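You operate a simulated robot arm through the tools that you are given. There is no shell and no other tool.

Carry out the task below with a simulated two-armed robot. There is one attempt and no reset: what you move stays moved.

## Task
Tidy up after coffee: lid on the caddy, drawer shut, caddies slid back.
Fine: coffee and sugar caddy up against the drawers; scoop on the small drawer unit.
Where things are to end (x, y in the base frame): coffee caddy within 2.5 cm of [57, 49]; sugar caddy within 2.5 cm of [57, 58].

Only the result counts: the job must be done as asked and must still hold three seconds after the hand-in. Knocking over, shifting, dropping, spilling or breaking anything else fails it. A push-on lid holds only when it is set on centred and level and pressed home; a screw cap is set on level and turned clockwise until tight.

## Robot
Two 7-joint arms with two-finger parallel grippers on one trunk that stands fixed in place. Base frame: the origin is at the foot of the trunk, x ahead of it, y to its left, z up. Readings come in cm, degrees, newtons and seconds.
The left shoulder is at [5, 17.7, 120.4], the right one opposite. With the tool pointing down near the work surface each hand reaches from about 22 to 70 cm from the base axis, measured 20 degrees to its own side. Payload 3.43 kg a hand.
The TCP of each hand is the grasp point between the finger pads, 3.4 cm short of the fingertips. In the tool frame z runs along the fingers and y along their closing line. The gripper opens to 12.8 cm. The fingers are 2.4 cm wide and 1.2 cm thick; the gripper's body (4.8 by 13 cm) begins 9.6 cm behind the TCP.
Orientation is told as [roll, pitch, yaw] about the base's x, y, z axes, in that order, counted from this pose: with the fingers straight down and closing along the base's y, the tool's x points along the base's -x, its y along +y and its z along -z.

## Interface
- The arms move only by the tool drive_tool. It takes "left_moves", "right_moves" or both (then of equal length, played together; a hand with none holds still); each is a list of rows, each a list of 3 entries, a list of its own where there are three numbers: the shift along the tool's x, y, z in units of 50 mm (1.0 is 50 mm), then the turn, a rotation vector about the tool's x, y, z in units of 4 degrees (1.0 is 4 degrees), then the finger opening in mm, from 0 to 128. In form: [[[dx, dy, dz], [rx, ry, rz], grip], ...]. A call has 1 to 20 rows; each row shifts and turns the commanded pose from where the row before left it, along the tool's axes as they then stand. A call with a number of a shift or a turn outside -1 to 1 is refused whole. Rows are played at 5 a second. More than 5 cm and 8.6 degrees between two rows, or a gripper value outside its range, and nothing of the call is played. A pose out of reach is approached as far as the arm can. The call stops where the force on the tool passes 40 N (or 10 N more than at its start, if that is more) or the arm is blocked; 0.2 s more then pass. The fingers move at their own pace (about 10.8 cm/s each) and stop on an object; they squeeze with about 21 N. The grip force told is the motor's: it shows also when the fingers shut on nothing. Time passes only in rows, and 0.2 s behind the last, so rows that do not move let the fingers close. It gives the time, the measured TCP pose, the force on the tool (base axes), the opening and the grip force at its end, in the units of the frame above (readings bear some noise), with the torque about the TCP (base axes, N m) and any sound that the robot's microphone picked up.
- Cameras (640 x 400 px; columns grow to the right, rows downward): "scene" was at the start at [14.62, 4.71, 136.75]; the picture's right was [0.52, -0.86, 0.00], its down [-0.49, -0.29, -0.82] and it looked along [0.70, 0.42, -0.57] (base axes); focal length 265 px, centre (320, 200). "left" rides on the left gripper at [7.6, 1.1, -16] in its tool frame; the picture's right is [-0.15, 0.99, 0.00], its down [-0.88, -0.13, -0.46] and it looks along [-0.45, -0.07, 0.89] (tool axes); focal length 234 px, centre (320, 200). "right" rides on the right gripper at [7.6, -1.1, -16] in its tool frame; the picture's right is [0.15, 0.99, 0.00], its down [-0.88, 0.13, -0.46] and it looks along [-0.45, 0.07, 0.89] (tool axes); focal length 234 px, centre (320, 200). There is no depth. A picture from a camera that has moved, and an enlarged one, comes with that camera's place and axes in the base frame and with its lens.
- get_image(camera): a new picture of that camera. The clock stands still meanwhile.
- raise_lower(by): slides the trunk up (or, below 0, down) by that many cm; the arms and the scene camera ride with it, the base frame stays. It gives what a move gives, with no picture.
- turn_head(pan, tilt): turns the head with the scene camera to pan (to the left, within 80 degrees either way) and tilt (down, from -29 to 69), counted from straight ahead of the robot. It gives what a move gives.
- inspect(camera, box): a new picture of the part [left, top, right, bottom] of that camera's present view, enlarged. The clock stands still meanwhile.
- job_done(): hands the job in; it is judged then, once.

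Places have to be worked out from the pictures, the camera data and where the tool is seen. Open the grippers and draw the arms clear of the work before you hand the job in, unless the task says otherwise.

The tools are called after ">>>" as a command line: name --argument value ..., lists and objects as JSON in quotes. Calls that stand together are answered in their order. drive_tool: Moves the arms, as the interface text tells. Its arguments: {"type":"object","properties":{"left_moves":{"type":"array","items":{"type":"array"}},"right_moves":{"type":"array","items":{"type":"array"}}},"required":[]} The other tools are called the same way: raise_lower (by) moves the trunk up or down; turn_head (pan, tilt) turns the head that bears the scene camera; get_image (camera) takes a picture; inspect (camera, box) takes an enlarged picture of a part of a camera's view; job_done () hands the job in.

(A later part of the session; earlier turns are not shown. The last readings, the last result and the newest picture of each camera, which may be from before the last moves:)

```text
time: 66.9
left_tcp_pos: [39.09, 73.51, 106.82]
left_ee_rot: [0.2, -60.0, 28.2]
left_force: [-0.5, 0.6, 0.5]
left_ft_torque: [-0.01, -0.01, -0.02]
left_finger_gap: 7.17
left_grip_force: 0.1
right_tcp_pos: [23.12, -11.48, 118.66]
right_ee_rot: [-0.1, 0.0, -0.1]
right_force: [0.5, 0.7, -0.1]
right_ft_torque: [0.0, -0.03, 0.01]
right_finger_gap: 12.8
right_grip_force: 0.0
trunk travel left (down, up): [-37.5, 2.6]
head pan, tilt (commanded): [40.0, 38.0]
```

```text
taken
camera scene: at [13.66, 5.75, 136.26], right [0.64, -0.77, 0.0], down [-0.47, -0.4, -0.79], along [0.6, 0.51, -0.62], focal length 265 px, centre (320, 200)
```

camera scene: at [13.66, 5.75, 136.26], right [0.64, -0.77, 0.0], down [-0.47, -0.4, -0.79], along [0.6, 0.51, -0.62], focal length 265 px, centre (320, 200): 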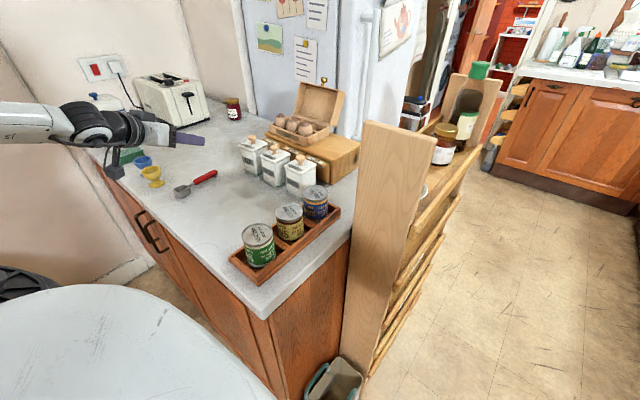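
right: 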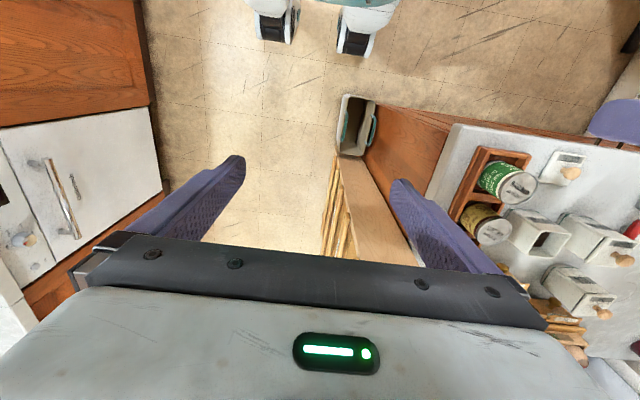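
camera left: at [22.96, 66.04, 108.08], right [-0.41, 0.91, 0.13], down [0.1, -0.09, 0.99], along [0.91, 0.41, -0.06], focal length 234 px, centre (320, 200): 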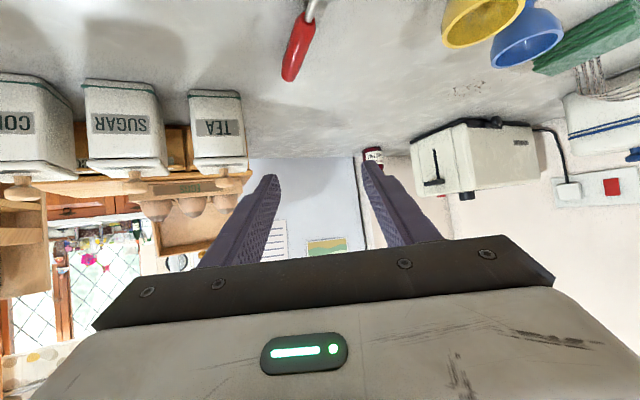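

Pose is as wanted: [39.1, 73.5, 106.8], tilt 60°, yaw 28°. I lower 6 cm toward the handle and look.

>>> drive_tool --left_moves '[[[0.547, -0.048, 0.2525], [0, 0, 0], 60], [[0.52, 0, 0.3], [0, 0, 0], 60], [[0, 0, 0], [0, 0, 0], 60]]'

>>> get_image --camera "left"

>>> inspect --camera "scene" --box '[130, 120, 250, 210]'

```text
time: 67.7
left_tcp_pos: [38.99, 73.17, 100.77]
left_ee_rot: [0.3, -59.9, 28.1]
left_force: [-0.5, 0.8, -0.4]
left_ft_torque: [0.01, 0.01, 0.02]
left_finger_gap: 6.01
left_grip_force: 0.0
right_tcp_pos: [23.06, -11.55, 118.6]
right_ee_rot: [-0.1, 0.0, 0.0]
right_force: [0.3, 0.1, -0.1]
right_ft_torque: [-0.02, 0.0, 0.01]
right_finger_gap: 12.79
right_grip_force: 0.1
trunk travel left (down, up): [-37.5, 2.6]
head pan, tilt (commanded): [40.0, 38.0]
```

```text
taken
camera left: at [22.78, 65.66, 102.13], right [-0.41, 0.91, 0.13], down [0.1, -0.09, 0.99], along [0.91, 0.41, -0.06], focal length 234 px, centre (320, 200)
```

left: 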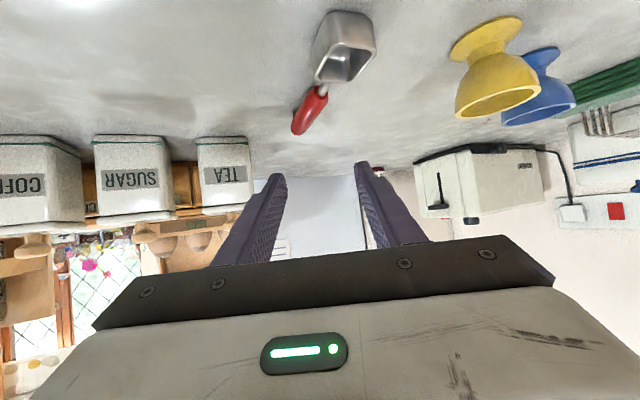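

```text
4.44 times, centred on (190, 165) of scene
camera zoom: at [13.68, 5.71, 136.27], right [0.64, -0.77, 0.0], down [-0.47, -0.4, -0.79], along [0.6, 0.51, -0.62], focal length 1179 px, centre (898, 356)
```

zoom: 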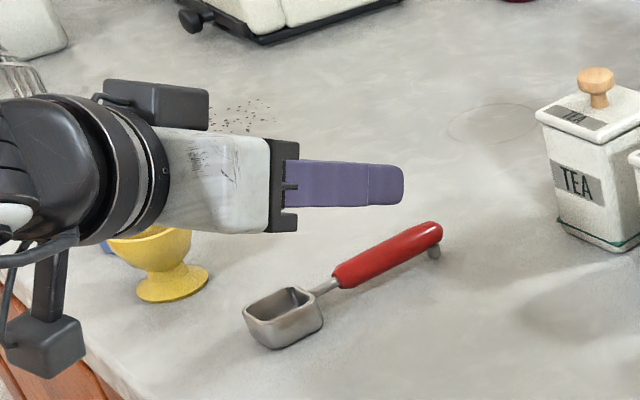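

>>> inspect --camera "left" --box '[270, 0, 400, 150]'

>>> inspect --camera "scene" --box '[172, 162, 216, 192]'

```text
2.67 times, centred on (335, 75) of left
camera zoom: at [22.78, 65.66, 102.13], right [-0.41, 0.91, 0.13], down [0.1, -0.09, 0.99], along [0.91, 0.41, -0.06], focal length 624 px, centre (280, 533)
```

zoom: 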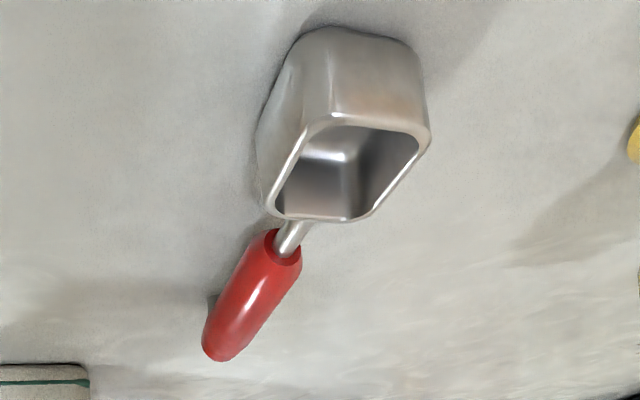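

```text
13.33 times, centred on (194, 177) of scene
camera zoom: at [13.68, 5.71, 136.27], right [0.64, -0.77, 0.0], down [-0.47, -0.4, -0.79], along [0.6, 0.51, -0.62], focal length 3537 px, centre (2000, 507)
```

zoom: 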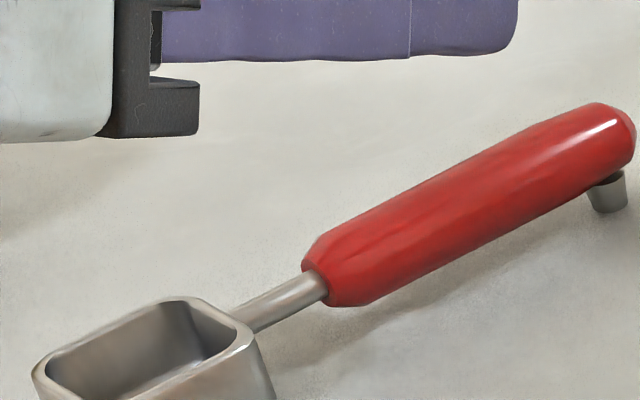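

Triangulating, the handle axis runs from [38.9, 74.3] to [46.3, 74.7] at z≈92.8 and the bowl rim is z≈93.1. I descend to grip near the handle's start.

>>> drive_tool --left_moves '[[[0.4, 0.04, 0.22], [0, 0, 0], 60], [[0.4, 0.04, 0.22], [0, 0, 0], 60], [[0.2, 0.02, 0.11], [0, 0, 0], 60], [[0, 0, 0], [0, 0, 0], 60]]'

>>> inspect --camera "left" --box '[200, 40, 440, 240]'

>>> inspect --camera "scene" --box '[150, 140, 230, 200]'

```text
time: 68.7
left_tcp_pos: [38.5, 73.46, 94.97]
left_ee_rot: [0.2, -60.1, 28.3]
left_force: [-0.2, 0.0, 0.9]
left_ft_torque: [0.01, 0.01, -0.04]
left_finger_gap: 6.02
left_grip_force: 0.0
right_tcp_pos: [23.17, -11.63, 118.63]
right_ee_rot: [0.1, 0.1, -0.1]
right_force: [0.4, -0.1, -0.1]
right_ft_torque: [0.05, 0.01, 0.03]
right_finger_gap: 12.79
right_grip_force: 0.0
trunk travel left (down, up): [-37.5, 2.6]
head pan, tilt (commanded): [40.0, 38.0]
```

```text
2.00 times, centred on (320, 140) of left
camera zoom: at [22.47, 66.04, 96.4], right [-0.4, 0.91, 0.13], down [0.1, -0.09, 0.99], along [0.91, 0.41, -0.06], focal length 468 px, centre (320, 320)
```

zoom: 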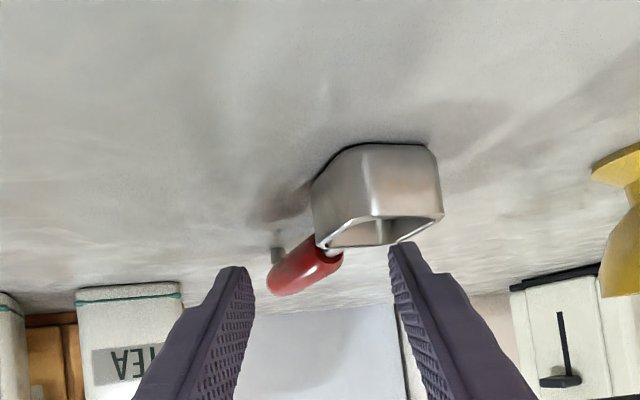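

```text
6.67 times, centred on (190, 170) of scene
camera zoom: at [13.68, 5.71, 136.26], right [0.64, -0.77, 0.0], down [-0.47, -0.4, -0.79], along [0.6, 0.51, -0.62], focal length 1768 px, centre (1187, 400)
```

zoom: 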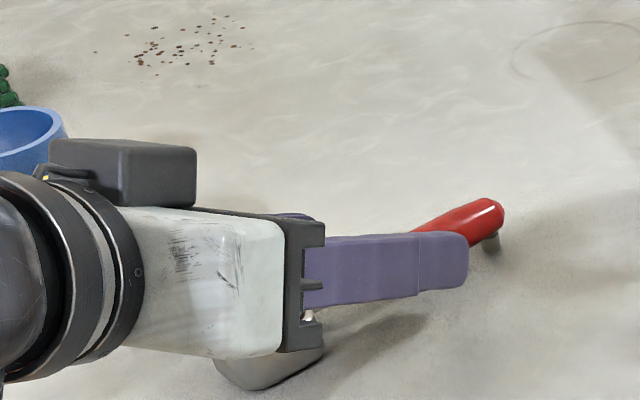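

The handle lies between the fingers with the bowl behind and below. I lower the last 0.6 cm and close.

>>> drive_tool --left_moves '[[[0.06, 0, 0.035], [0, 0, 0], 60], [[0.05, 0, 0.03], [0, 0, 0], 60], [[0, 0, 0], [0, 0, 0], 60]]'

>>> drive_tool --left_moves '[[[0, 0, 0], [0, 0, 0], 45], [[0, 0, 0], [0, 0, 0], 35], [[0, 0, 0], [0, 0, 0], 28], [[0, 0, 0], [0, 0, 0], 22], [[0, 0, 0], [0, 0, 0], 10], [[0, 0, 0], [0, 0, 0], 0], [[0, 0, 0], [0, 0, 0], 0]]'

>>> inspect --camera "left" --box '[200, 40, 440, 240]'

>>> inspect --camera "scene" --box '[150, 140, 230, 200]'

```text
time: 69.5
left_tcp_pos: [38.68, 73.64, 94.38]
left_ee_rot: [0.3, -60.1, 28.1]
left_force: [0.1, -0.6, -0.5]
left_ft_torque: [-0.02, 0.04, -0.02]
left_finger_gap: 6.01
left_grip_force: 0.0
right_tcp_pos: [23.19, -11.5, 118.7]
right_ee_rot: [-0.1, 0.0, -0.1]
right_force: [0.4, -0.5, -0.3]
right_ft_torque: [-0.02, 0.01, -0.03]
right_finger_gap: 12.8
right_grip_force: 0.2
trunk travel left (down, up): [-37.5, 2.6]
head pan, tilt (commanded): [40.0, 38.0]
```

```text
time: 71.1
left_tcp_pos: [38.5, 73.48, 94.34]
left_ee_rot: [0.2, -60.0, 28.1]
left_force: [0.2, -0.1, 0.4]
left_ft_torque: [-0.01, 0.01, 0.02]
left_finger_gap: 1.68
left_grip_force: 21.2
right_tcp_pos: [23.08, -11.55, 118.62]
right_ee_rot: [0.0, 0.0, 0.0]
right_force: [0.8, -0.7, 0.2]
right_ft_torque: [-0.01, 0.02, 0.01]
right_finger_gap: 12.8
right_grip_force: 0.1
trunk travel left (down, up): [-37.5, 2.6]
head pan, tilt (commanded): [40.0, 38.0]
```

```text
2.00 times, centred on (320, 140) of left
camera zoom: at [22.45, 66.06, 95.76], right [-0.41, 0.91, 0.13], down [0.1, -0.09, 0.99], along [0.91, 0.41, -0.06], focal length 468 px, centre (320, 320)
```

zoom: 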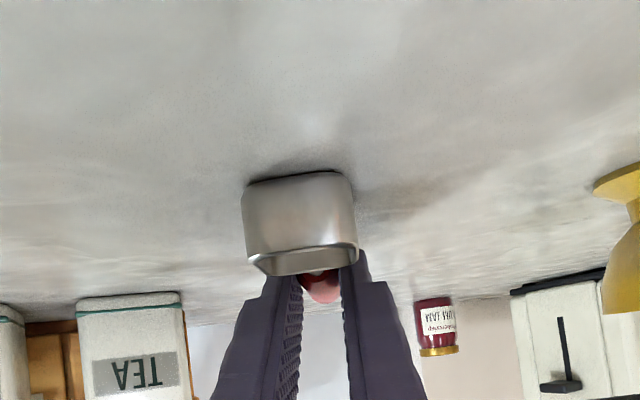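

```text
6.67 times, centred on (190, 170) of scene
camera zoom: at [13.68, 5.72, 136.26], right [0.64, -0.77, 0.0], down [-0.47, -0.4, -0.79], along [0.6, 0.51, -0.62], focal length 1768 px, centre (1187, 400)
```

zoom: 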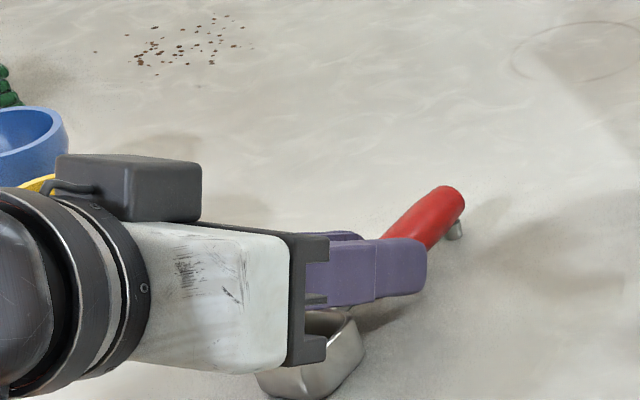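

The scoop self-aligned and is gripped (gap 1.7 cm). I lift gently 3 cm and check.

>>> drive_tool --left_moves '[[[-0.17, 0, -0.1], [0, 0, 0], 0], [[-0.17, 0, -0.1], [0, 0, 0], 0], [[-0.17, 0, -0.1], [0, 0, 0], 0], [[0, 0, 0], [0, 0, 0], 0]]'

>>> inspect --camera "left" --box '[200, 40, 440, 240]'

>>> inspect --camera "scene" --box '[150, 130, 230, 190]'

```text
time: 72.1
left_tcp_pos: [38.47, 73.44, 97.37]
left_ee_rot: [0.1, -59.9, 28.2]
left_force: [0.7, -0.5, -1.1]
left_ft_torque: [-0.02, -0.01, 0.01]
left_finger_gap: 1.7
left_grip_force: 21.1
right_tcp_pos: [23.07, -11.49, 118.65]
right_ee_rot: [0.0, 0.0, 0.0]
right_force: [-0.4, 0.5, -0.5]
right_ft_torque: [0.0, -0.02, 0.0]
right_finger_gap: 12.82
right_grip_force: 0.0
trunk travel left (down, up): [-37.5, 2.6]
head pan, tilt (commanded): [40.0, 38.0]
```

```text
2.00 times, centred on (320, 140) of left
camera zoom: at [22.4, 66.05, 98.72], right [-0.41, 0.91, 0.13], down [0.1, -0.09, 0.99], along [0.91, 0.41, -0.06], focal length 468 px, centre (320, 320)
```

zoom: 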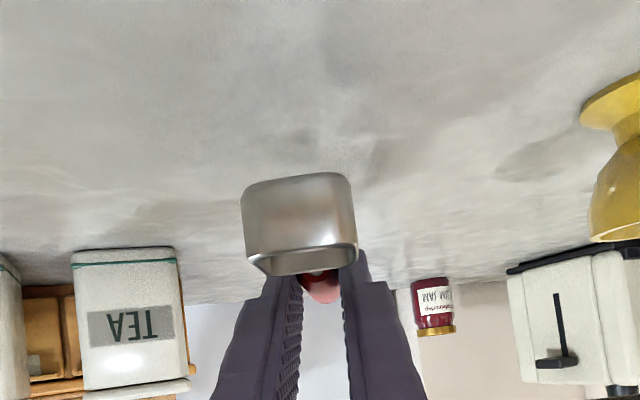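

```text
6.67 times, centred on (190, 160) of scene
camera zoom: at [13.69, 5.73, 136.26], right [0.64, -0.77, 0.0], down [-0.47, -0.4, -0.79], along [0.6, 0.51, -0.62], focal length 1768 px, centre (1187, 467)
```

zoom: 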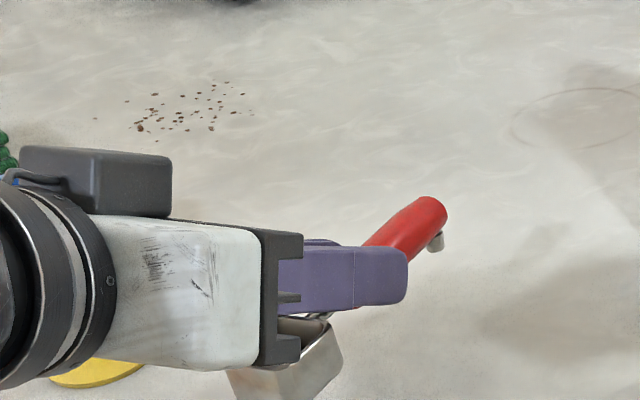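

Held firmly and level. I lift to z≈112 and carry it toward [52, 57].

>>> drive_tool --left_moves '[[[-0.632, 0, -0.365], [0, 0, 0], 0], [[-0.632, 0, -0.365], [0, 0, 0], 0], [[-0.632, 0, -0.365], [0, 0, 0], 0], [[-0.632, 0, -0.365], [0, 0, 0], 0], [[-0.0845, -0.832, 0.147], [0, 0, 0], 0], [[-0.0845, -0.832, 0.147], [0, 0, 0], 0], [[-0.0845, -0.832, 0.147], [0, 0, 0], 0], [[-0.0845, -0.832, 0.147], [0, 0, 0], 0], [[-0.0845, -0.832, 0.147], [0, 0, 0], 0], [[0, 0, 0], [0, 0, 0], 0]]'

>>> get_image --camera "scene"

>>> get_image --camera "left"

```text
time: 74.3
left_tcp_pos: [52.11, 57.18, 111.8]
left_ee_rot: [0.4, -60.0, 28.1]
left_force: [0.2, -1.2, -0.4]
left_ft_torque: [-0.01, 0.0, 0.01]
left_finger_gap: 1.71
left_grip_force: 20.8
right_tcp_pos: [23.05, -11.65, 118.59]
right_ee_rot: [0.1, 0.0, -0.1]
right_force: [-0.3, -0.3, -0.1]
right_ft_torque: [0.04, 0.01, 0.01]
right_finger_gap: 12.78
right_grip_force: 0.1
trunk travel left (down, up): [-37.5, 2.6]
head pan, tilt (commanded): [40.0, 38.0]
```

```text
taken
camera scene: at [13.65, 5.69, 136.27], right [0.64, -0.77, 0.0], down [-0.47, -0.4, -0.79], along [0.6, 0.51, -0.62], focal length 265 px, centre (320, 200)
```

scene: 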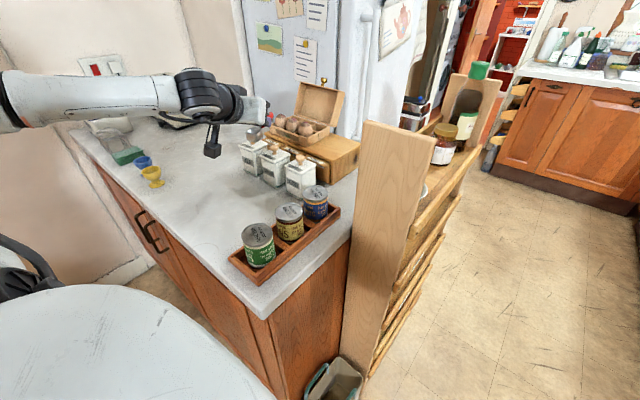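

```text
taken
camera left: at [35.97, 49.72, 113.25], right [-0.41, 0.91, 0.13], down [0.1, -0.1, 0.99], along [0.91, 0.41, -0.06], focal length 234 px, centre (320, 200)
```

left: 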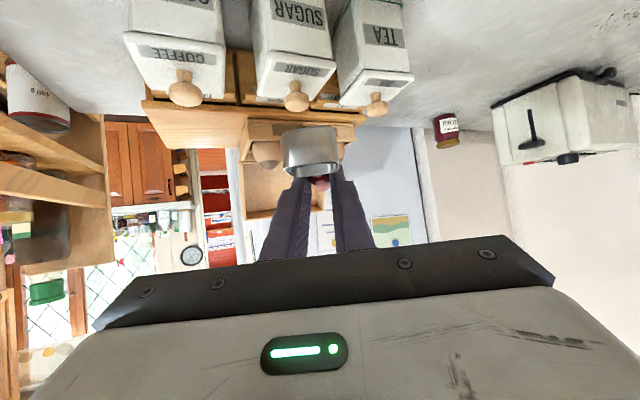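

>>> inspect --camera "left" --box '[110, 60, 390, 230]'

>>> inspect --camera "scene" --box '[200, 70, 380, 200]'

```text
2.29 times, centred on (250, 145) of left
camera zoom: at [35.97, 49.72, 113.25], right [-0.41, 0.91, 0.13], down [0.1, -0.1, 0.99], along [0.91, 0.41, -0.06], focal length 535 px, centre (480, 326)
```

zoom: 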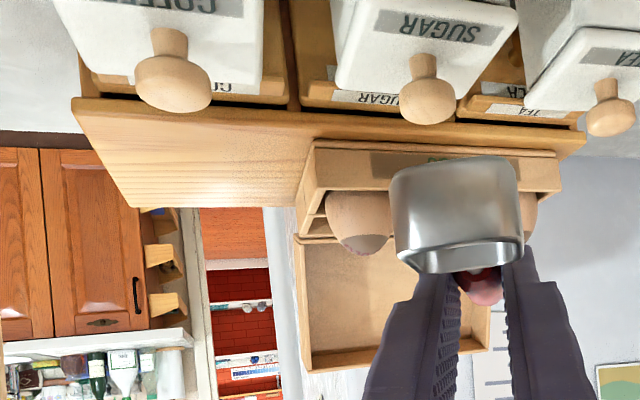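

```text
3.08 times, centred on (290, 135) of scene
camera zoom: at [13.65, 5.69, 136.27], right [0.64, -0.77, 0.0], down [-0.47, -0.4, -0.79], along [0.6, 0.51, -0.62], focal length 816 px, centre (412, 400)
```

zoom: 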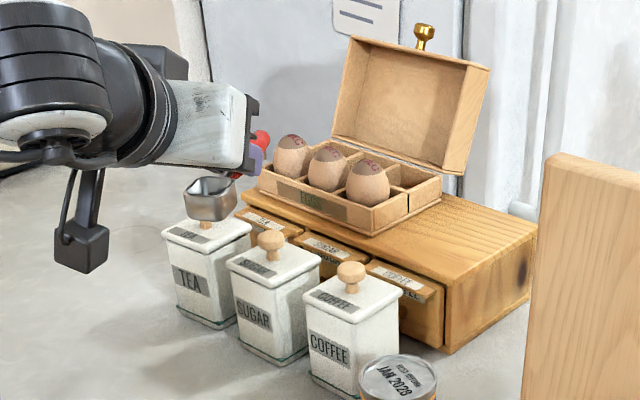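

The unit's free top runs x 64.7–80.7, y 43.5–54.7 (egg box beyond). I carry the scoop via [57, 49.5] to [71.1, 48.3], still at height.

>>> drive_tool --left_moves '[[[-0.024, -0.607, 0.042], [0, 0, 0], 0], [[-0.024, -0.607, 0.042], [0, 0, 0], 0], [[-0.024, -0.607, 0.042], [0, 0, 0], 0], [[-0.298, -0.387, 0.516], [0, 0, 0], 0], [[-0.298, -0.387, 0.516], [0, 0, 0], 0], [[0, 0, 0], [0, 0, 0], 0]]'

>>> get_image --camera "scene"

>>> get_image --camera "left"

```text
time: 75.7
left_tcp_pos: [64.33, 48.84, 111.78]
left_ee_rot: [0.1, -59.9, 28.2]
left_force: [-0.4, -0.2, -0.3]
left_ft_torque: [0.02, -0.01, 0.01]
left_finger_gap: 1.7
left_grip_force: 21.2
right_tcp_pos: [23.01, -11.53, 118.62]
right_ee_rot: [0.2, 0.0, -0.1]
right_force: [0.4, 0.2, 0.3]
right_ft_torque: [-0.05, -0.03, -0.01]
right_finger_gap: 12.79
right_grip_force: 0.0
trunk travel left (down, up): [-37.5, 2.6]
head pan, tilt (commanded): [40.0, 38.0]
```

```text
taken
camera scene: at [13.66, 5.74, 136.27], right [0.64, -0.77, 0.0], down [-0.47, -0.4, -0.79], along [0.6, 0.51, -0.62], focal length 265 px, centre (320, 200)
```

scene: 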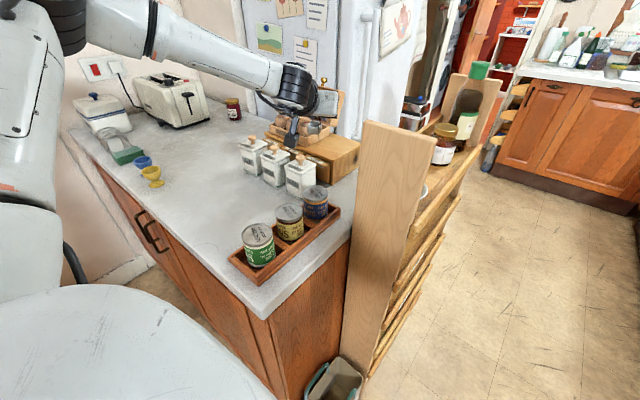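

```text
taken
camera left: at [48.16, 41.41, 113.23], right [-0.4, 0.91, 0.13], down [0.1, -0.09, 0.99], along [0.91, 0.41, -0.06], focal length 234 px, centre (320, 200)
```

left: 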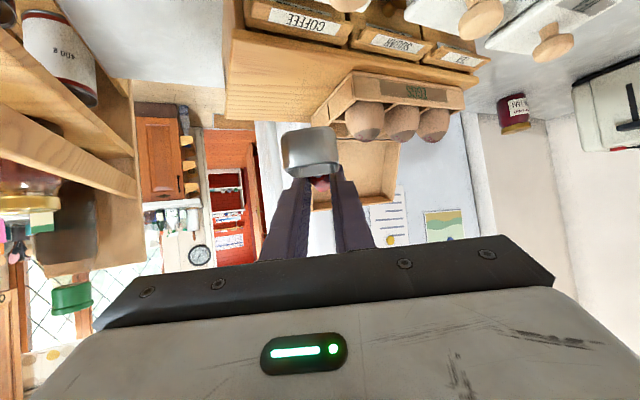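

Path is clear. I move the remaining 6.8 cm forward at height.

>>> drive_tool --left_moves '[[[-0.286, -0.372, 0.496], [0, 0, 0], 0], [[-0.286, -0.372, 0.496], [0, 0, 0], 0], [[0, 0, 0], [0, 0, 0], 0]]'

>>> get_image --camera "left"

>>> inspect --camera "scene" --box '[230, 70, 390, 200]'

>>> get_image --camera "right"

```text
time: 76.5
left_tcp_pos: [71.09, 48.45, 111.64]
left_ee_rot: [0.2, -60.0, 28.2]
left_force: [-0.5, -0.2, -0.2]
left_ft_torque: [0.0, 0.01, 0.0]
left_finger_gap: 1.7
left_grip_force: 21.2
right_tcp_pos: [23.03, -11.55, 118.65]
right_ee_rot: [0.0, 0.0, -0.1]
right_force: [-0.8, -0.5, 0.2]
right_ft_torque: [-0.02, 0.03, -0.02]
right_finger_gap: 12.8
right_grip_force: 0.1
trunk travel left (down, up): [-37.5, 2.6]
head pan, tilt (commanded): [40.0, 38.0]
```

```text
taken
camera left: at [54.96, 40.94, 113.18], right [-0.4, 0.91, 0.13], down [0.1, -0.09, 0.99], along [0.91, 0.41, -0.06], focal length 234 px, centre (320, 200)
```

left: 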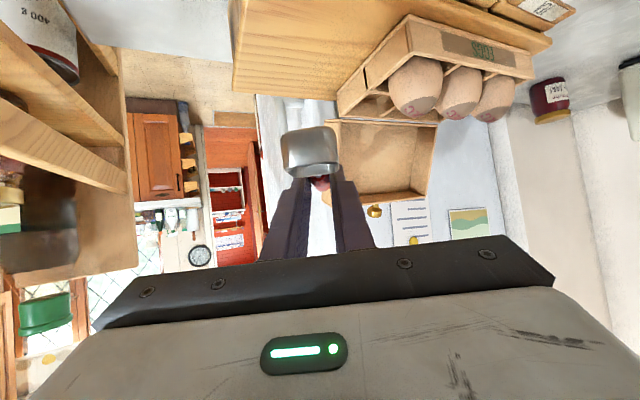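

```text
3.08 times, centred on (310, 135) of scene
camera zoom: at [13.66, 5.73, 136.27], right [0.64, -0.77, 0.0], down [-0.47, -0.4, -0.79], along [0.6, 0.51, -0.62], focal length 816 px, centre (351, 400)
```

zoom: 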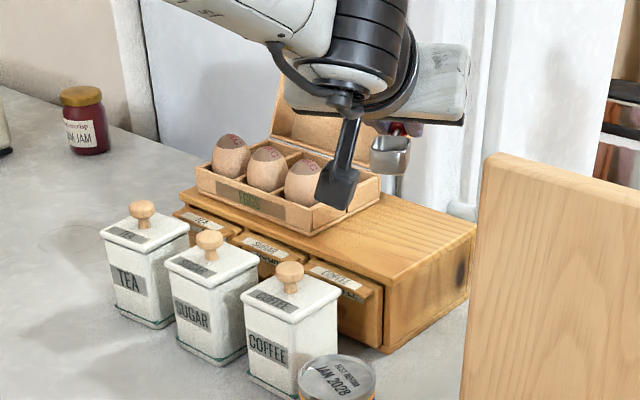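

```text
taken
camera right: at [15.49, -12.61, 134.6], right [-0.15, 0.99, 0.0], down [0.88, 0.13, 0.46], along [0.45, 0.07, -0.89], focal length 234 px, centre (320, 200)
```

right: 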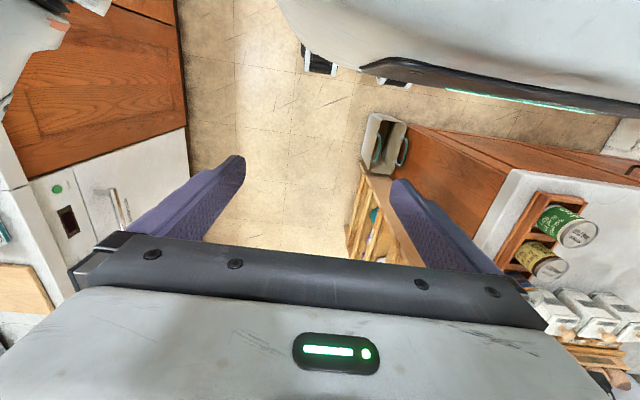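

The bowl is over the unit at about [68.2, 47]. I lower 6.5 cm, keeping clear of the tin and coffee knob.

>>> drive_tool --left_moves '[[[0.35, 0, 0.2], [0, 0, 0], 0], [[0.35, 0, 0.2], [0, 0, 0], 0], [[0.35, 0, 0.2], [0, 0, 0], 0], [[0, 0, 0], [0, 0, 0], 0]]'

>>> get_image --camera "left"

>>> inspect --camera "scene" --box '[230, 70, 390, 200]'

```text
time: 77.5
left_tcp_pos: [71.04, 48.42, 105.87]
left_ee_rot: [0.3, -60.0, 28.1]
left_force: [0.3, -0.1, -0.1]
left_ft_torque: [0.01, 0.01, 0.01]
left_finger_gap: 1.68
left_grip_force: 20.7
right_tcp_pos: [23.03, -11.55, 118.71]
right_ee_rot: [0.0, 0.1, 0.1]
right_force: [1.0, 1.0, -0.8]
right_ft_torque: [0.02, 0.0, 0.0]
right_finger_gap: 12.79
right_grip_force: 0.1
trunk travel left (down, up): [-37.5, 2.6]
head pan, tilt (commanded): [40.0, 38.0]
```

```text
taken
camera left: at [54.91, 40.91, 107.17], right [-0.41, 0.91, 0.13], down [0.1, -0.09, 0.99], along [0.91, 0.41, -0.06], focal length 234 px, centre (320, 200)
```

left: 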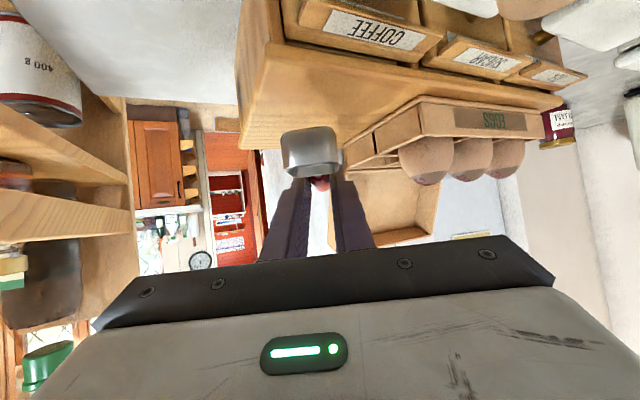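

```text
3.08 times, centred on (310, 135) of scene
camera zoom: at [13.67, 5.7, 136.27], right [0.64, -0.77, 0.0], down [-0.47, -0.4, -0.79], along [0.6, 0.51, -0.62], focal length 816 px, centre (351, 400)
```

zoom: 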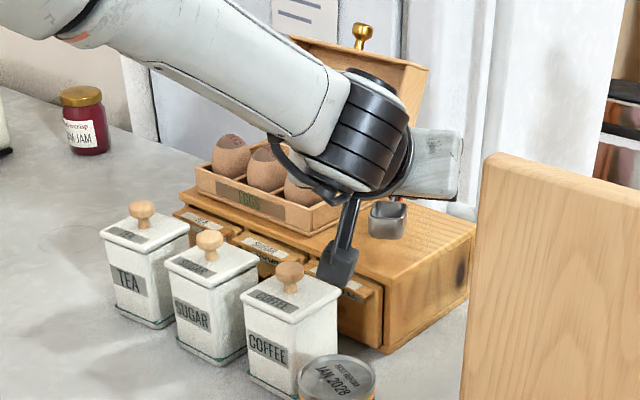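

>>> inspect --camera "left" --box '[220, 60, 420, 220]'

>>> inspect --camera "scene" --box '[290, 110, 370, 170]'

```text
2.50 times, centred on (320, 140) of left
camera zoom: at [54.91, 40.91, 107.17], right [-0.41, 0.91, 0.13], down [0.1, -0.09, 0.99], along [0.91, 0.41, -0.06], focal length 585 px, centre (320, 350)
```

zoom: 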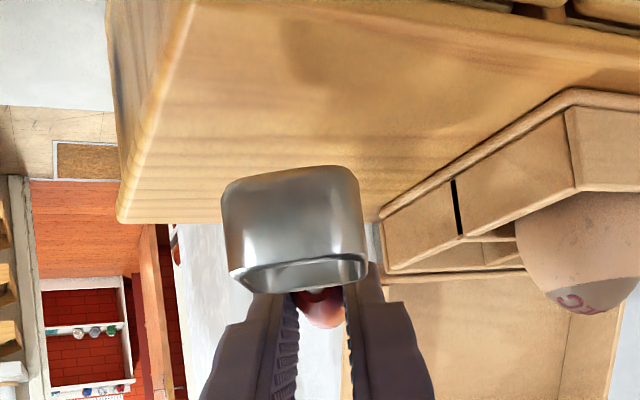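

```text
6.67 times, centred on (330, 140) of scene
camera zoom: at [13.67, 5.7, 136.27], right [0.64, -0.77, 0.0], down [-0.47, -0.4, -0.79], along [0.6, 0.51, -0.62], focal length 1768 px, centre (253, 600)
```

zoom: 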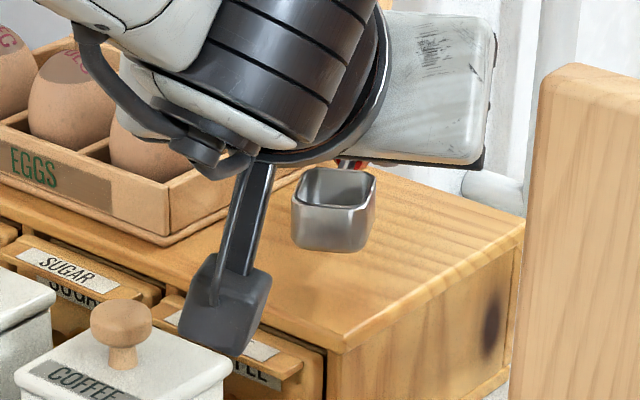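

Bowl is over the free wooden top, clear of the egg box. I lower 2.4 cm, then creep to contact.

>>> drive_tool --left_moves '[[[0.21, 0, 0.12], [0, 0, 0], 0], [[0.21, 0, 0.12], [0, 0, 0], 0], [[0, 0, 0], [0, 0, 0], 0]]'

>>> inspect --camera "left" --box '[220, 60, 420, 220]'

>>> inspect --camera "scene" --box '[290, 110, 370, 170]'

```text
time: 78.3
left_tcp_pos: [71.0, 48.44, 103.33]
left_ee_rot: [0.2, -60.0, 28.2]
left_force: [-0.3, 0.5, -0.3]
left_ft_torque: [0.02, 0.04, 0.03]
left_finger_gap: 1.69
left_grip_force: 21.6
right_tcp_pos: [23.2, -11.53, 118.61]
right_ee_rot: [0.0, 0.0, -0.1]
right_force: [-0.3, 0.0, 0.0]
right_ft_torque: [0.0, 0.02, 0.0]
right_finger_gap: 12.81
right_grip_force: 0.1
trunk travel left (down, up): [-37.5, 2.6]
head pan, tilt (commanded): [40.0, 38.0]
```

```text
2.50 times, centred on (320, 140) of left
camera zoom: at [54.91, 40.93, 104.75], right [-0.41, 0.91, 0.13], down [0.1, -0.09, 0.99], along [0.91, 0.41, -0.05], focal length 585 px, centre (320, 350)
```

zoom: 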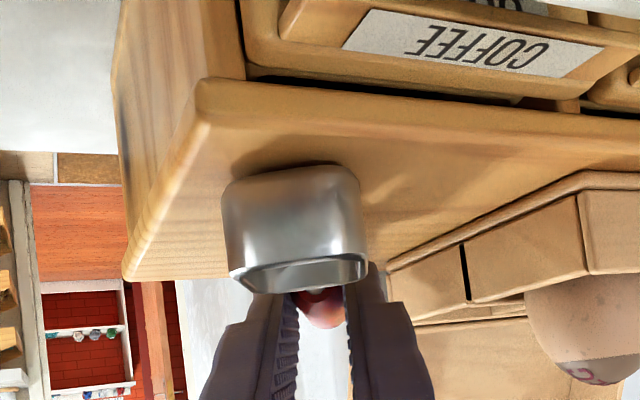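

```text
6.67 times, centred on (330, 140) of scene
camera zoom: at [13.68, 5.71, 136.27], right [0.64, -0.77, 0.0], down [-0.47, -0.4, -0.79], along [0.6, 0.51, -0.62], focal length 1768 px, centre (253, 600)
```

zoom: 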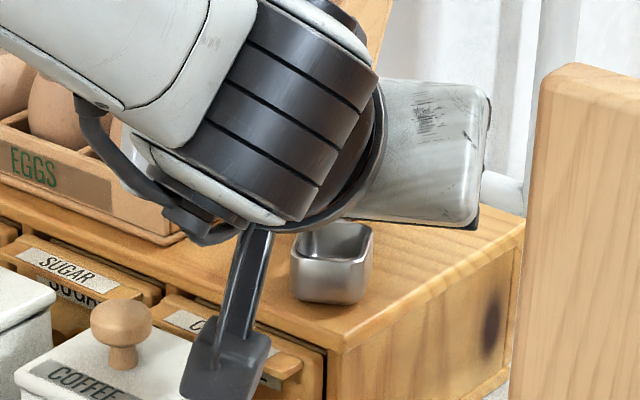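

Nearly down. I creep in 1–2 mm steps until contact is felt.

>>> drive_tool --left_moves '[[[0.035, 0, 0.02], [0, 0, 0], 0], [[0.026, 0, 0.015], [0, 0, 0], 0], [[0, 0, 0], [0, 0, 0], 0]]'

>>> drive_tool --left_moves '[[[0.026, 0, 0.015], [0, 0, 0], 0], [[0, 0, 0], [0, 0, 0], 0]]'

>>> inspect --camera "left" --box '[220, 60, 420, 220]'

```text
time: 79.1
left_tcp_pos: [70.96, 48.38, 103.17]
left_ee_rot: [0.3, -60.1, 28.1]
left_force: [0.3, 0.3, 6.4]
left_ft_torque: [-0.15, 0.21, -0.04]
left_finger_gap: 1.7
left_grip_force: 21.1
right_tcp_pos: [23.01, -11.62, 118.64]
right_ee_rot: [0.0, 0.0, -0.1]
right_force: [-0.4, 0.0, 0.6]
right_ft_torque: [-0.02, 0.0, 0.0]
right_finger_gap: 12.82
right_grip_force: 0.0
trunk travel left (down, up): [-37.5, 2.6]
head pan, tilt (commanded): [40.0, 38.0]
```

```text
time: 79.7
left_tcp_pos: [71.01, 48.4, 103.13]
left_ee_rot: [0.3, -60.3, 28.2]
left_force: [2.6, 2.4, 13.4]
left_ft_torque: [-0.11, 0.22, 0.03]
left_finger_gap: 1.7
left_grip_force: 20.9
right_tcp_pos: [23.07, -11.62, 118.6]
right_ee_rot: [0.1, -0.1, -0.1]
right_force: [0.5, -0.4, 0.0]
right_ft_torque: [0.0, -0.01, 0.01]
right_finger_gap: 12.79
right_grip_force: 0.2
trunk travel left (down, up): [-37.5, 2.6]
head pan, tilt (commanded): [40.0, 38.0]
```

```text
2.50 times, centred on (320, 140) of left
camera zoom: at [54.88, 40.91, 104.44], right [-0.41, 0.9, 0.13], down [0.1, -0.1, 0.99], along [0.91, 0.42, -0.05], focal length 585 px, centre (320, 350)
```

zoom: 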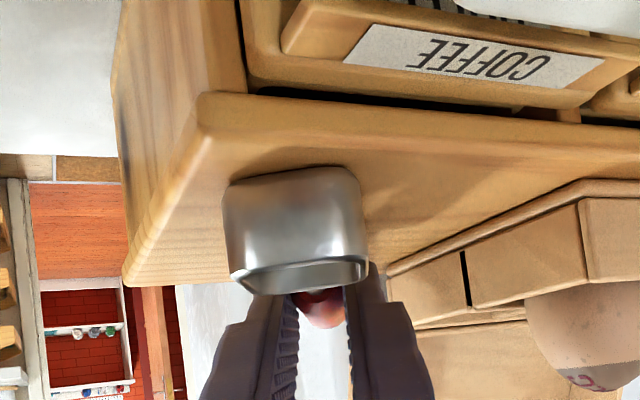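

Contact at about 13 N. I ease the pressure, then open the fingers to release the scoop.

>>> drive_tool --left_moves '[[[-0.026, 0, -0.015], [0, 0, 0], 0], [[0, 0, 0], [0, 0, 0], 0]]'

>>> drive_tool --left_moves '[[[0, 0, 0], [0, 0, 0], 22], [[0, 0, 0], [0, 0, 0], 30], [[0, 0, 0], [0, 0, 0], 40], [[0, 0, 0], [0, 0, 0], 40]]'

>>> inspect --camera "left" --box '[220, 60, 420, 220]'

>>> inspect --camera "scene" --box '[290, 110, 370, 170]'

```text
time: 80.3
left_tcp_pos: [71.03, 48.39, 103.17]
left_ee_rot: [0.4, -60.2, 28.1]
left_force: [4.3, 2.5, 11.4]
left_ft_torque: [0.33, -0.54, 0.05]
left_finger_gap: 1.7
left_grip_force: 20.6
right_tcp_pos: [23.08, -11.55, 118.74]
right_ee_rot: [-0.1, -0.1, -0.2]
right_force: [-0.3, 0.2, -0.7]
right_ft_torque: [0.01, -0.04, 0.02]
right_finger_gap: 12.82
right_grip_force: 0.2
trunk travel left (down, up): [-37.5, 2.6]
head pan, tilt (commanded): [40.0, 38.0]
```

```text
time: 81.3
left_tcp_pos: [70.99, 48.35, 103.01]
left_ee_rot: [0.2, -59.9, 28.1]
left_force: [-0.1, 0.1, -0.9]
left_ft_torque: [0.01, 0.0, 0.05]
left_finger_gap: 3.98
left_grip_force: 0.1
right_tcp_pos: [23.2, -11.55, 118.6]
right_ee_rot: [0.1, 0.0, -0.1]
right_force: [0.1, 0.0, -0.1]
right_ft_torque: [0.01, -0.03, -0.01]
right_finger_gap: 12.78
right_grip_force: 0.1
trunk travel left (down, up): [-37.5, 2.6]
head pan, tilt (commanded): [40.0, 38.0]
```

```text
2.50 times, centred on (320, 140) of left
camera zoom: at [54.86, 40.92, 104.32], right [-0.41, 0.91, 0.13], down [0.1, -0.09, 0.99], along [0.91, 0.41, -0.06], focal length 585 px, centre (320, 350)
```

zoom: 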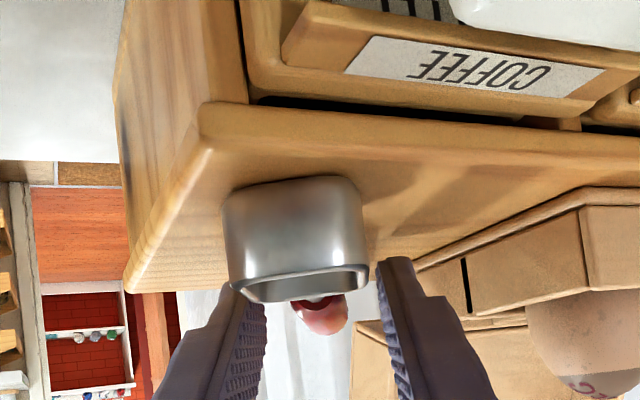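

```text
6.67 times, centred on (330, 140) of scene
camera zoom: at [13.68, 5.71, 136.26], right [0.64, -0.77, 0.0], down [-0.47, -0.4, -0.79], along [0.6, 0.51, -0.62], focal length 1768 px, centre (253, 600)
```

zoom: 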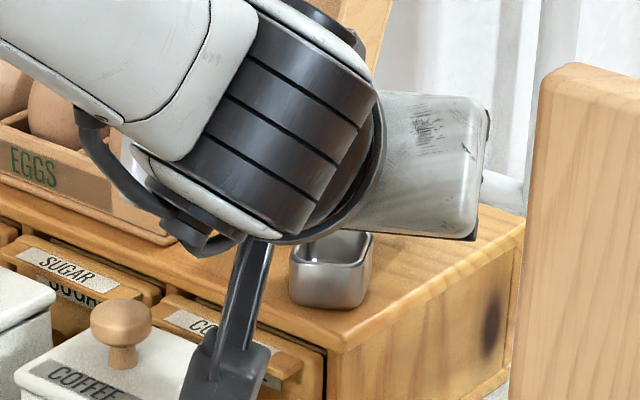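

The scoop rests on the unit. I lift the hand straight up slowly and check the scoop stays.

>>> drive_tool --left_moves '[[[-0.087, 0, -0.05], [0, 0, 0], 40], [[-0.13, 0, -0.075], [0, 0, 0], 40], [[-0.173, 0, -0.1], [0, 0, 0], 40], [[-0.35, 0, -0.2], [0, 0, 0], 40], [[0, 0, 0], [0, 0, 0], 40]]'

>>> inspect --camera "left" --box '[200, 40, 440, 240]'

>>> inspect --camera "scene" --box '[230, 70, 390, 200]'

```text
time: 82.5
left_tcp_pos: [71.03, 48.45, 107.17]
left_ee_rot: [0.3, -60.0, 28.1]
left_force: [-0.3, -0.2, 1.1]
left_ft_torque: [-0.03, 0.01, -0.01]
left_finger_gap: 3.96
left_grip_force: 0.2
right_tcp_pos: [23.15, -11.54, 118.7]
right_ee_rot: [0.0, 0.0, 0.0]
right_force: [0.3, 0.1, 0.4]
right_ft_torque: [0.01, 0.0, 0.02]
right_finger_gap: 12.79
right_grip_force: 0.0
trunk travel left (down, up): [-37.5, 2.6]
head pan, tilt (commanded): [40.0, 38.0]
```

```text
2.00 times, centred on (320, 140) of left
camera zoom: at [54.9, 40.92, 108.63], right [-0.4, 0.91, 0.13], down [0.1, -0.09, 0.99], along [0.91, 0.41, -0.06], focal length 468 px, centre (320, 320)
```

zoom: 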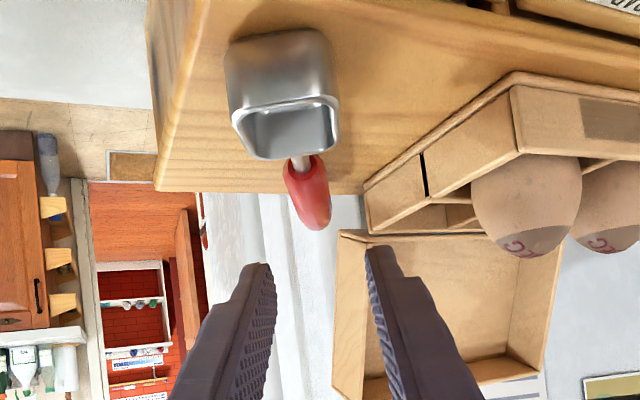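

```text
3.08 times, centred on (310, 135) of scene
camera zoom: at [13.7, 5.73, 136.26], right [0.64, -0.77, 0.0], down [-0.47, -0.4, -0.79], along [0.6, 0.51, -0.62], focal length 816 px, centre (351, 400)
```

zoom: 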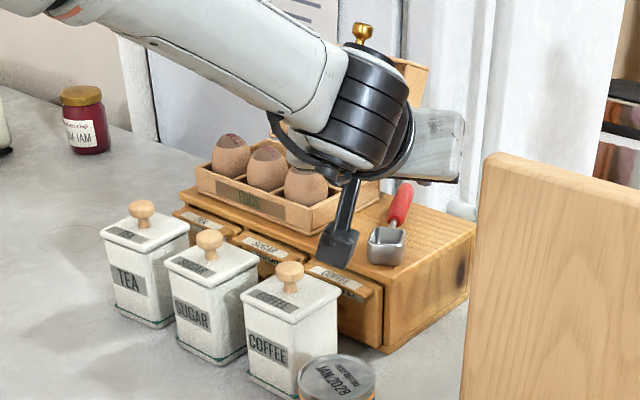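

The scoop rests level on the unit between front edge and egg box. I raise the hand and retreat along the same way.

>>> drive_tool --left_moves '[[[-0.476, 0, -0.275], [0, 0, 0], 40], [[-0.476, 0, -0.275], [0, 0, 0], 40], [[0.298, 0.379, -0.517], [0, 0, 0], 40], [[0.298, 0.379, -0.517], [0, 0, 0], 40], [[0.298, 0.379, -0.517], [0, 0, 0], 40], [[0.298, 0.379, -0.517], [0, 0, 0], 40], [[0.195, 0.546, -0.337], [0, 0, 0], 60], [[0.195, 0.546, -0.337], [0, 0, 0], 60], [[0.195, 0.546, -0.337], [0, 0, 0], 60], [[0.195, 0.546, -0.337], [0, 0, 0], 60], [[0, 0, 0], [0, 0, 0], 60]]'

>>> get_image --camera "scene"

>>> inspect --camera "scene" --box '[225, 80, 375, 220]'

```text
time: 84.9
left_tcp_pos: [44.79, 55.26, 112.79]
left_ee_rot: [0.2, -59.9, 28.2]
left_force: [-0.1, 0.4, 0.4]
left_ft_torque: [-0.01, -0.01, -0.03]
left_finger_gap: 6.02
left_grip_force: 0.2
right_tcp_pos: [23.09, -11.59, 118.59]
right_ee_rot: [0.0, 0.0, -0.1]
right_force: [0.1, -0.4, -0.3]
right_ft_torque: [-0.02, 0.02, -0.01]
right_finger_gap: 12.78
right_grip_force: 0.0
trunk travel left (down, up): [-37.5, 2.6]
head pan, tilt (commanded): [40.0, 38.0]
```

```text
taken
camera scene: at [13.71, 5.72, 136.26], right [0.64, -0.77, 0.0], down [-0.47, -0.4, -0.79], along [0.6, 0.51, -0.62], focal length 265 px, centre (320, 200)
```

scene: 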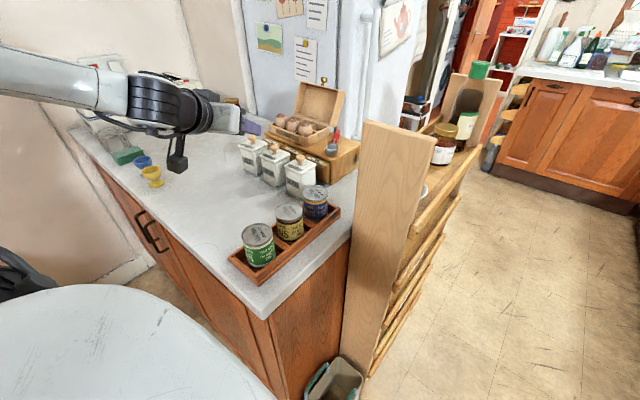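

```text
2.86 times, centred on (300, 150) of scene
camera zoom: at [13.71, 5.72, 136.26], right [0.64, -0.77, 0.0], down [-0.47, -0.4, -0.79], along [0.6, 0.51, -0.62], focal length 758 px, centre (377, 343)
```

zoom: 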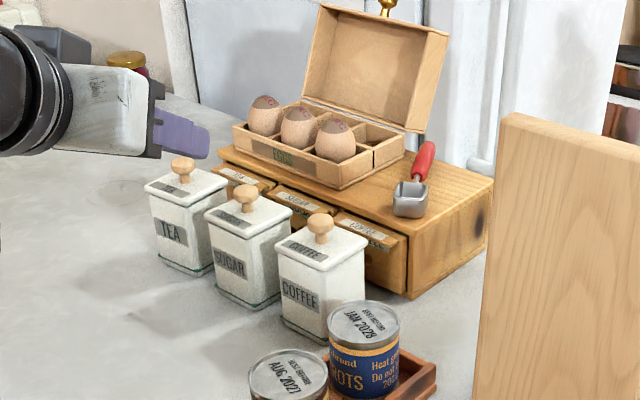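

Everything looks right: caddies in a row, drawer shut, lid on, scoop on the unit. I now withdraw the left hand, turning it upright as it comes back and opening the fingers.

>>> drive_tool --left_moves '[[[0.052, 0, -0.302], [0, 1, 0], 80], [[0.073, 0, -0.297], [0, 1, 0], 100], [[0.093, 0, -0.292], [0, 1, 0], 128], [[0.113, 0, -0.284], [0, 1, 0], 128], [[0.133, 0, -0.276], [0, 1, 0], 128], [[0.152, 0, -0.266], [0, 1, 0], 128], [[0.17, 0, -0.255], [0, 1, 0], 128], [[0.187, 0, -0.242], [0, 1, 0], 128], [[0.204, 0, -0.228], [0, 1, 0], 128], [[0.219, 0, -0.214], [0, 1, 0], 128], [[0.234, 0, -0.198], [0, 1, 0], 128], [[0.247, 0, -0.181], [0, 1, 0], 128], [[0.259, 0, -0.163], [0, 1, 0], 128], [[0.27, 0, -0.145], [0, 1, 0], 128], [[0.279, 0, -0.126], [0, 1, 0], 128], [[0, 0, 0], [0, 0, 0], 128]]'

>>> get_image --camera "scene"

>>> get_image --camera "left"

```text
time: 88.3
left_tcp_pos: [25.71, 45.1, 120.82]
left_ee_rot: [0.1, 0.2, 28.2]
left_force: [0.2, -0.3, 0.0]
left_ft_torque: [0.0, -0.03, 0.01]
left_finger_gap: 12.78
left_grip_force: 0.0
right_tcp_pos: [23.15, -11.57, 118.62]
right_ee_rot: [0.1, -0.1, -0.1]
right_force: [-0.1, 0.1, -0.8]
right_ft_torque: [0.0, 0.01, 0.02]
right_finger_gap: 12.79
right_grip_force: 0.0
trunk travel left (down, up): [-37.5, 2.6]
head pan, tilt (commanded): [40.0, 38.0]
```

```text
taken
camera scene: at [13.68, 5.71, 136.27], right [0.64, -0.77, 0.0], down [-0.47, -0.4, -0.79], along [0.6, 0.51, -0.62], focal length 265 px, centre (320, 200)
```

scene: 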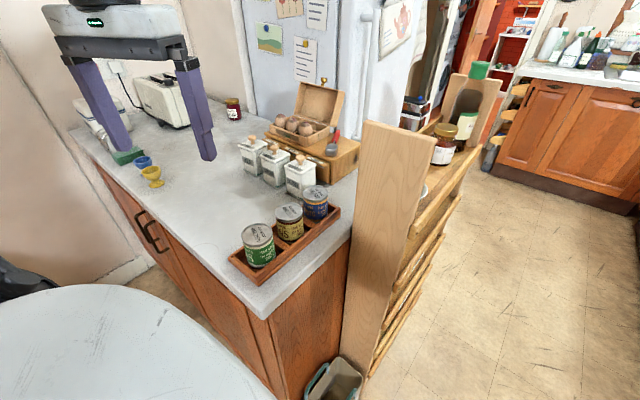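

```text
taken
camera left: at [18.59, 42.33, 136.77], right [-0.34, 0.94, 0.0], down [0.84, 0.3, 0.45], along [0.43, 0.16, -0.89], focal length 234 px, centre (320, 200)
```

left: 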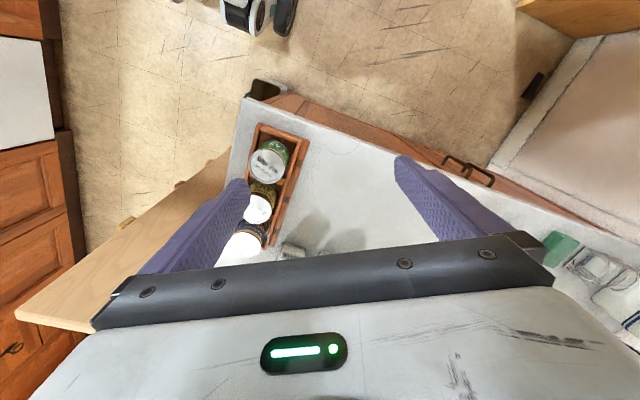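

>>> inspect --camera "scene" --box '[230, 90, 370, 210]'

>>> inspect --camera "scene" --box '[265, 140, 325, 200]'

>>> inspect --camera "scene" --box '[295, 110, 365, 165]'

```text
3.33 times, centred on (300, 150) of scene
camera zoom: at [13.68, 5.71, 136.27], right [0.64, -0.77, 0.0], down [-0.47, -0.4, -0.79], along [0.6, 0.51, -0.62], focal length 884 px, centre (387, 367)
```

zoom: 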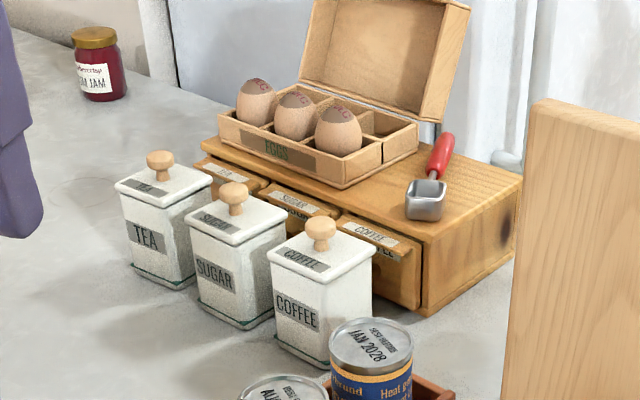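

```text
6.67 times, centred on (295, 170) of scene
camera zoom: at [13.68, 5.71, 136.27], right [0.64, -0.77, 0.0], down [-0.47, -0.4, -0.79], along [0.6, 0.51, -0.62], focal length 1768 px, centre (487, 400)
```

zoom: 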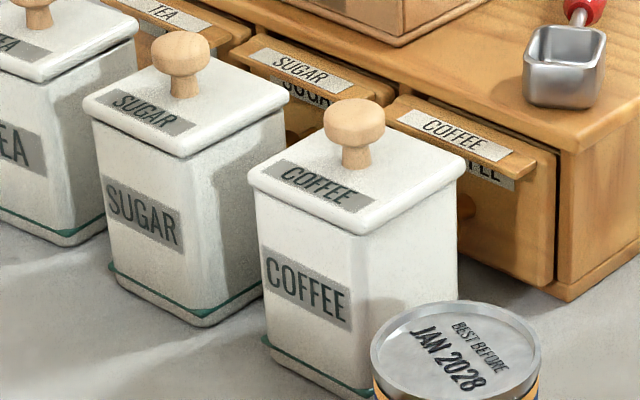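

```text
7.27 times, centred on (330, 138) of scene
camera zoom: at [13.68, 5.71, 136.27], right [0.64, -0.77, 0.0], down [-0.47, -0.4, -0.79], along [0.6, 0.51, -0.62], focal length 1929 px, centre (247, 654)
```

zoom: 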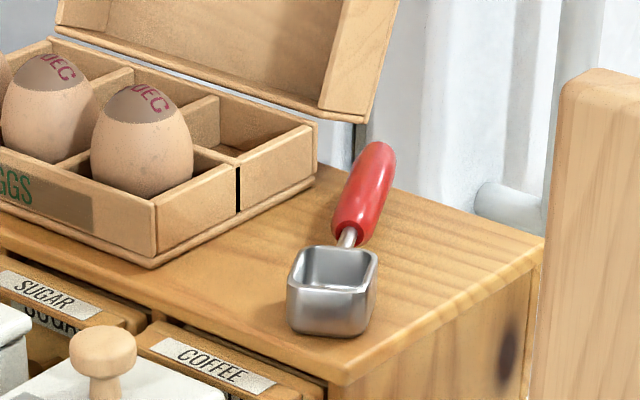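

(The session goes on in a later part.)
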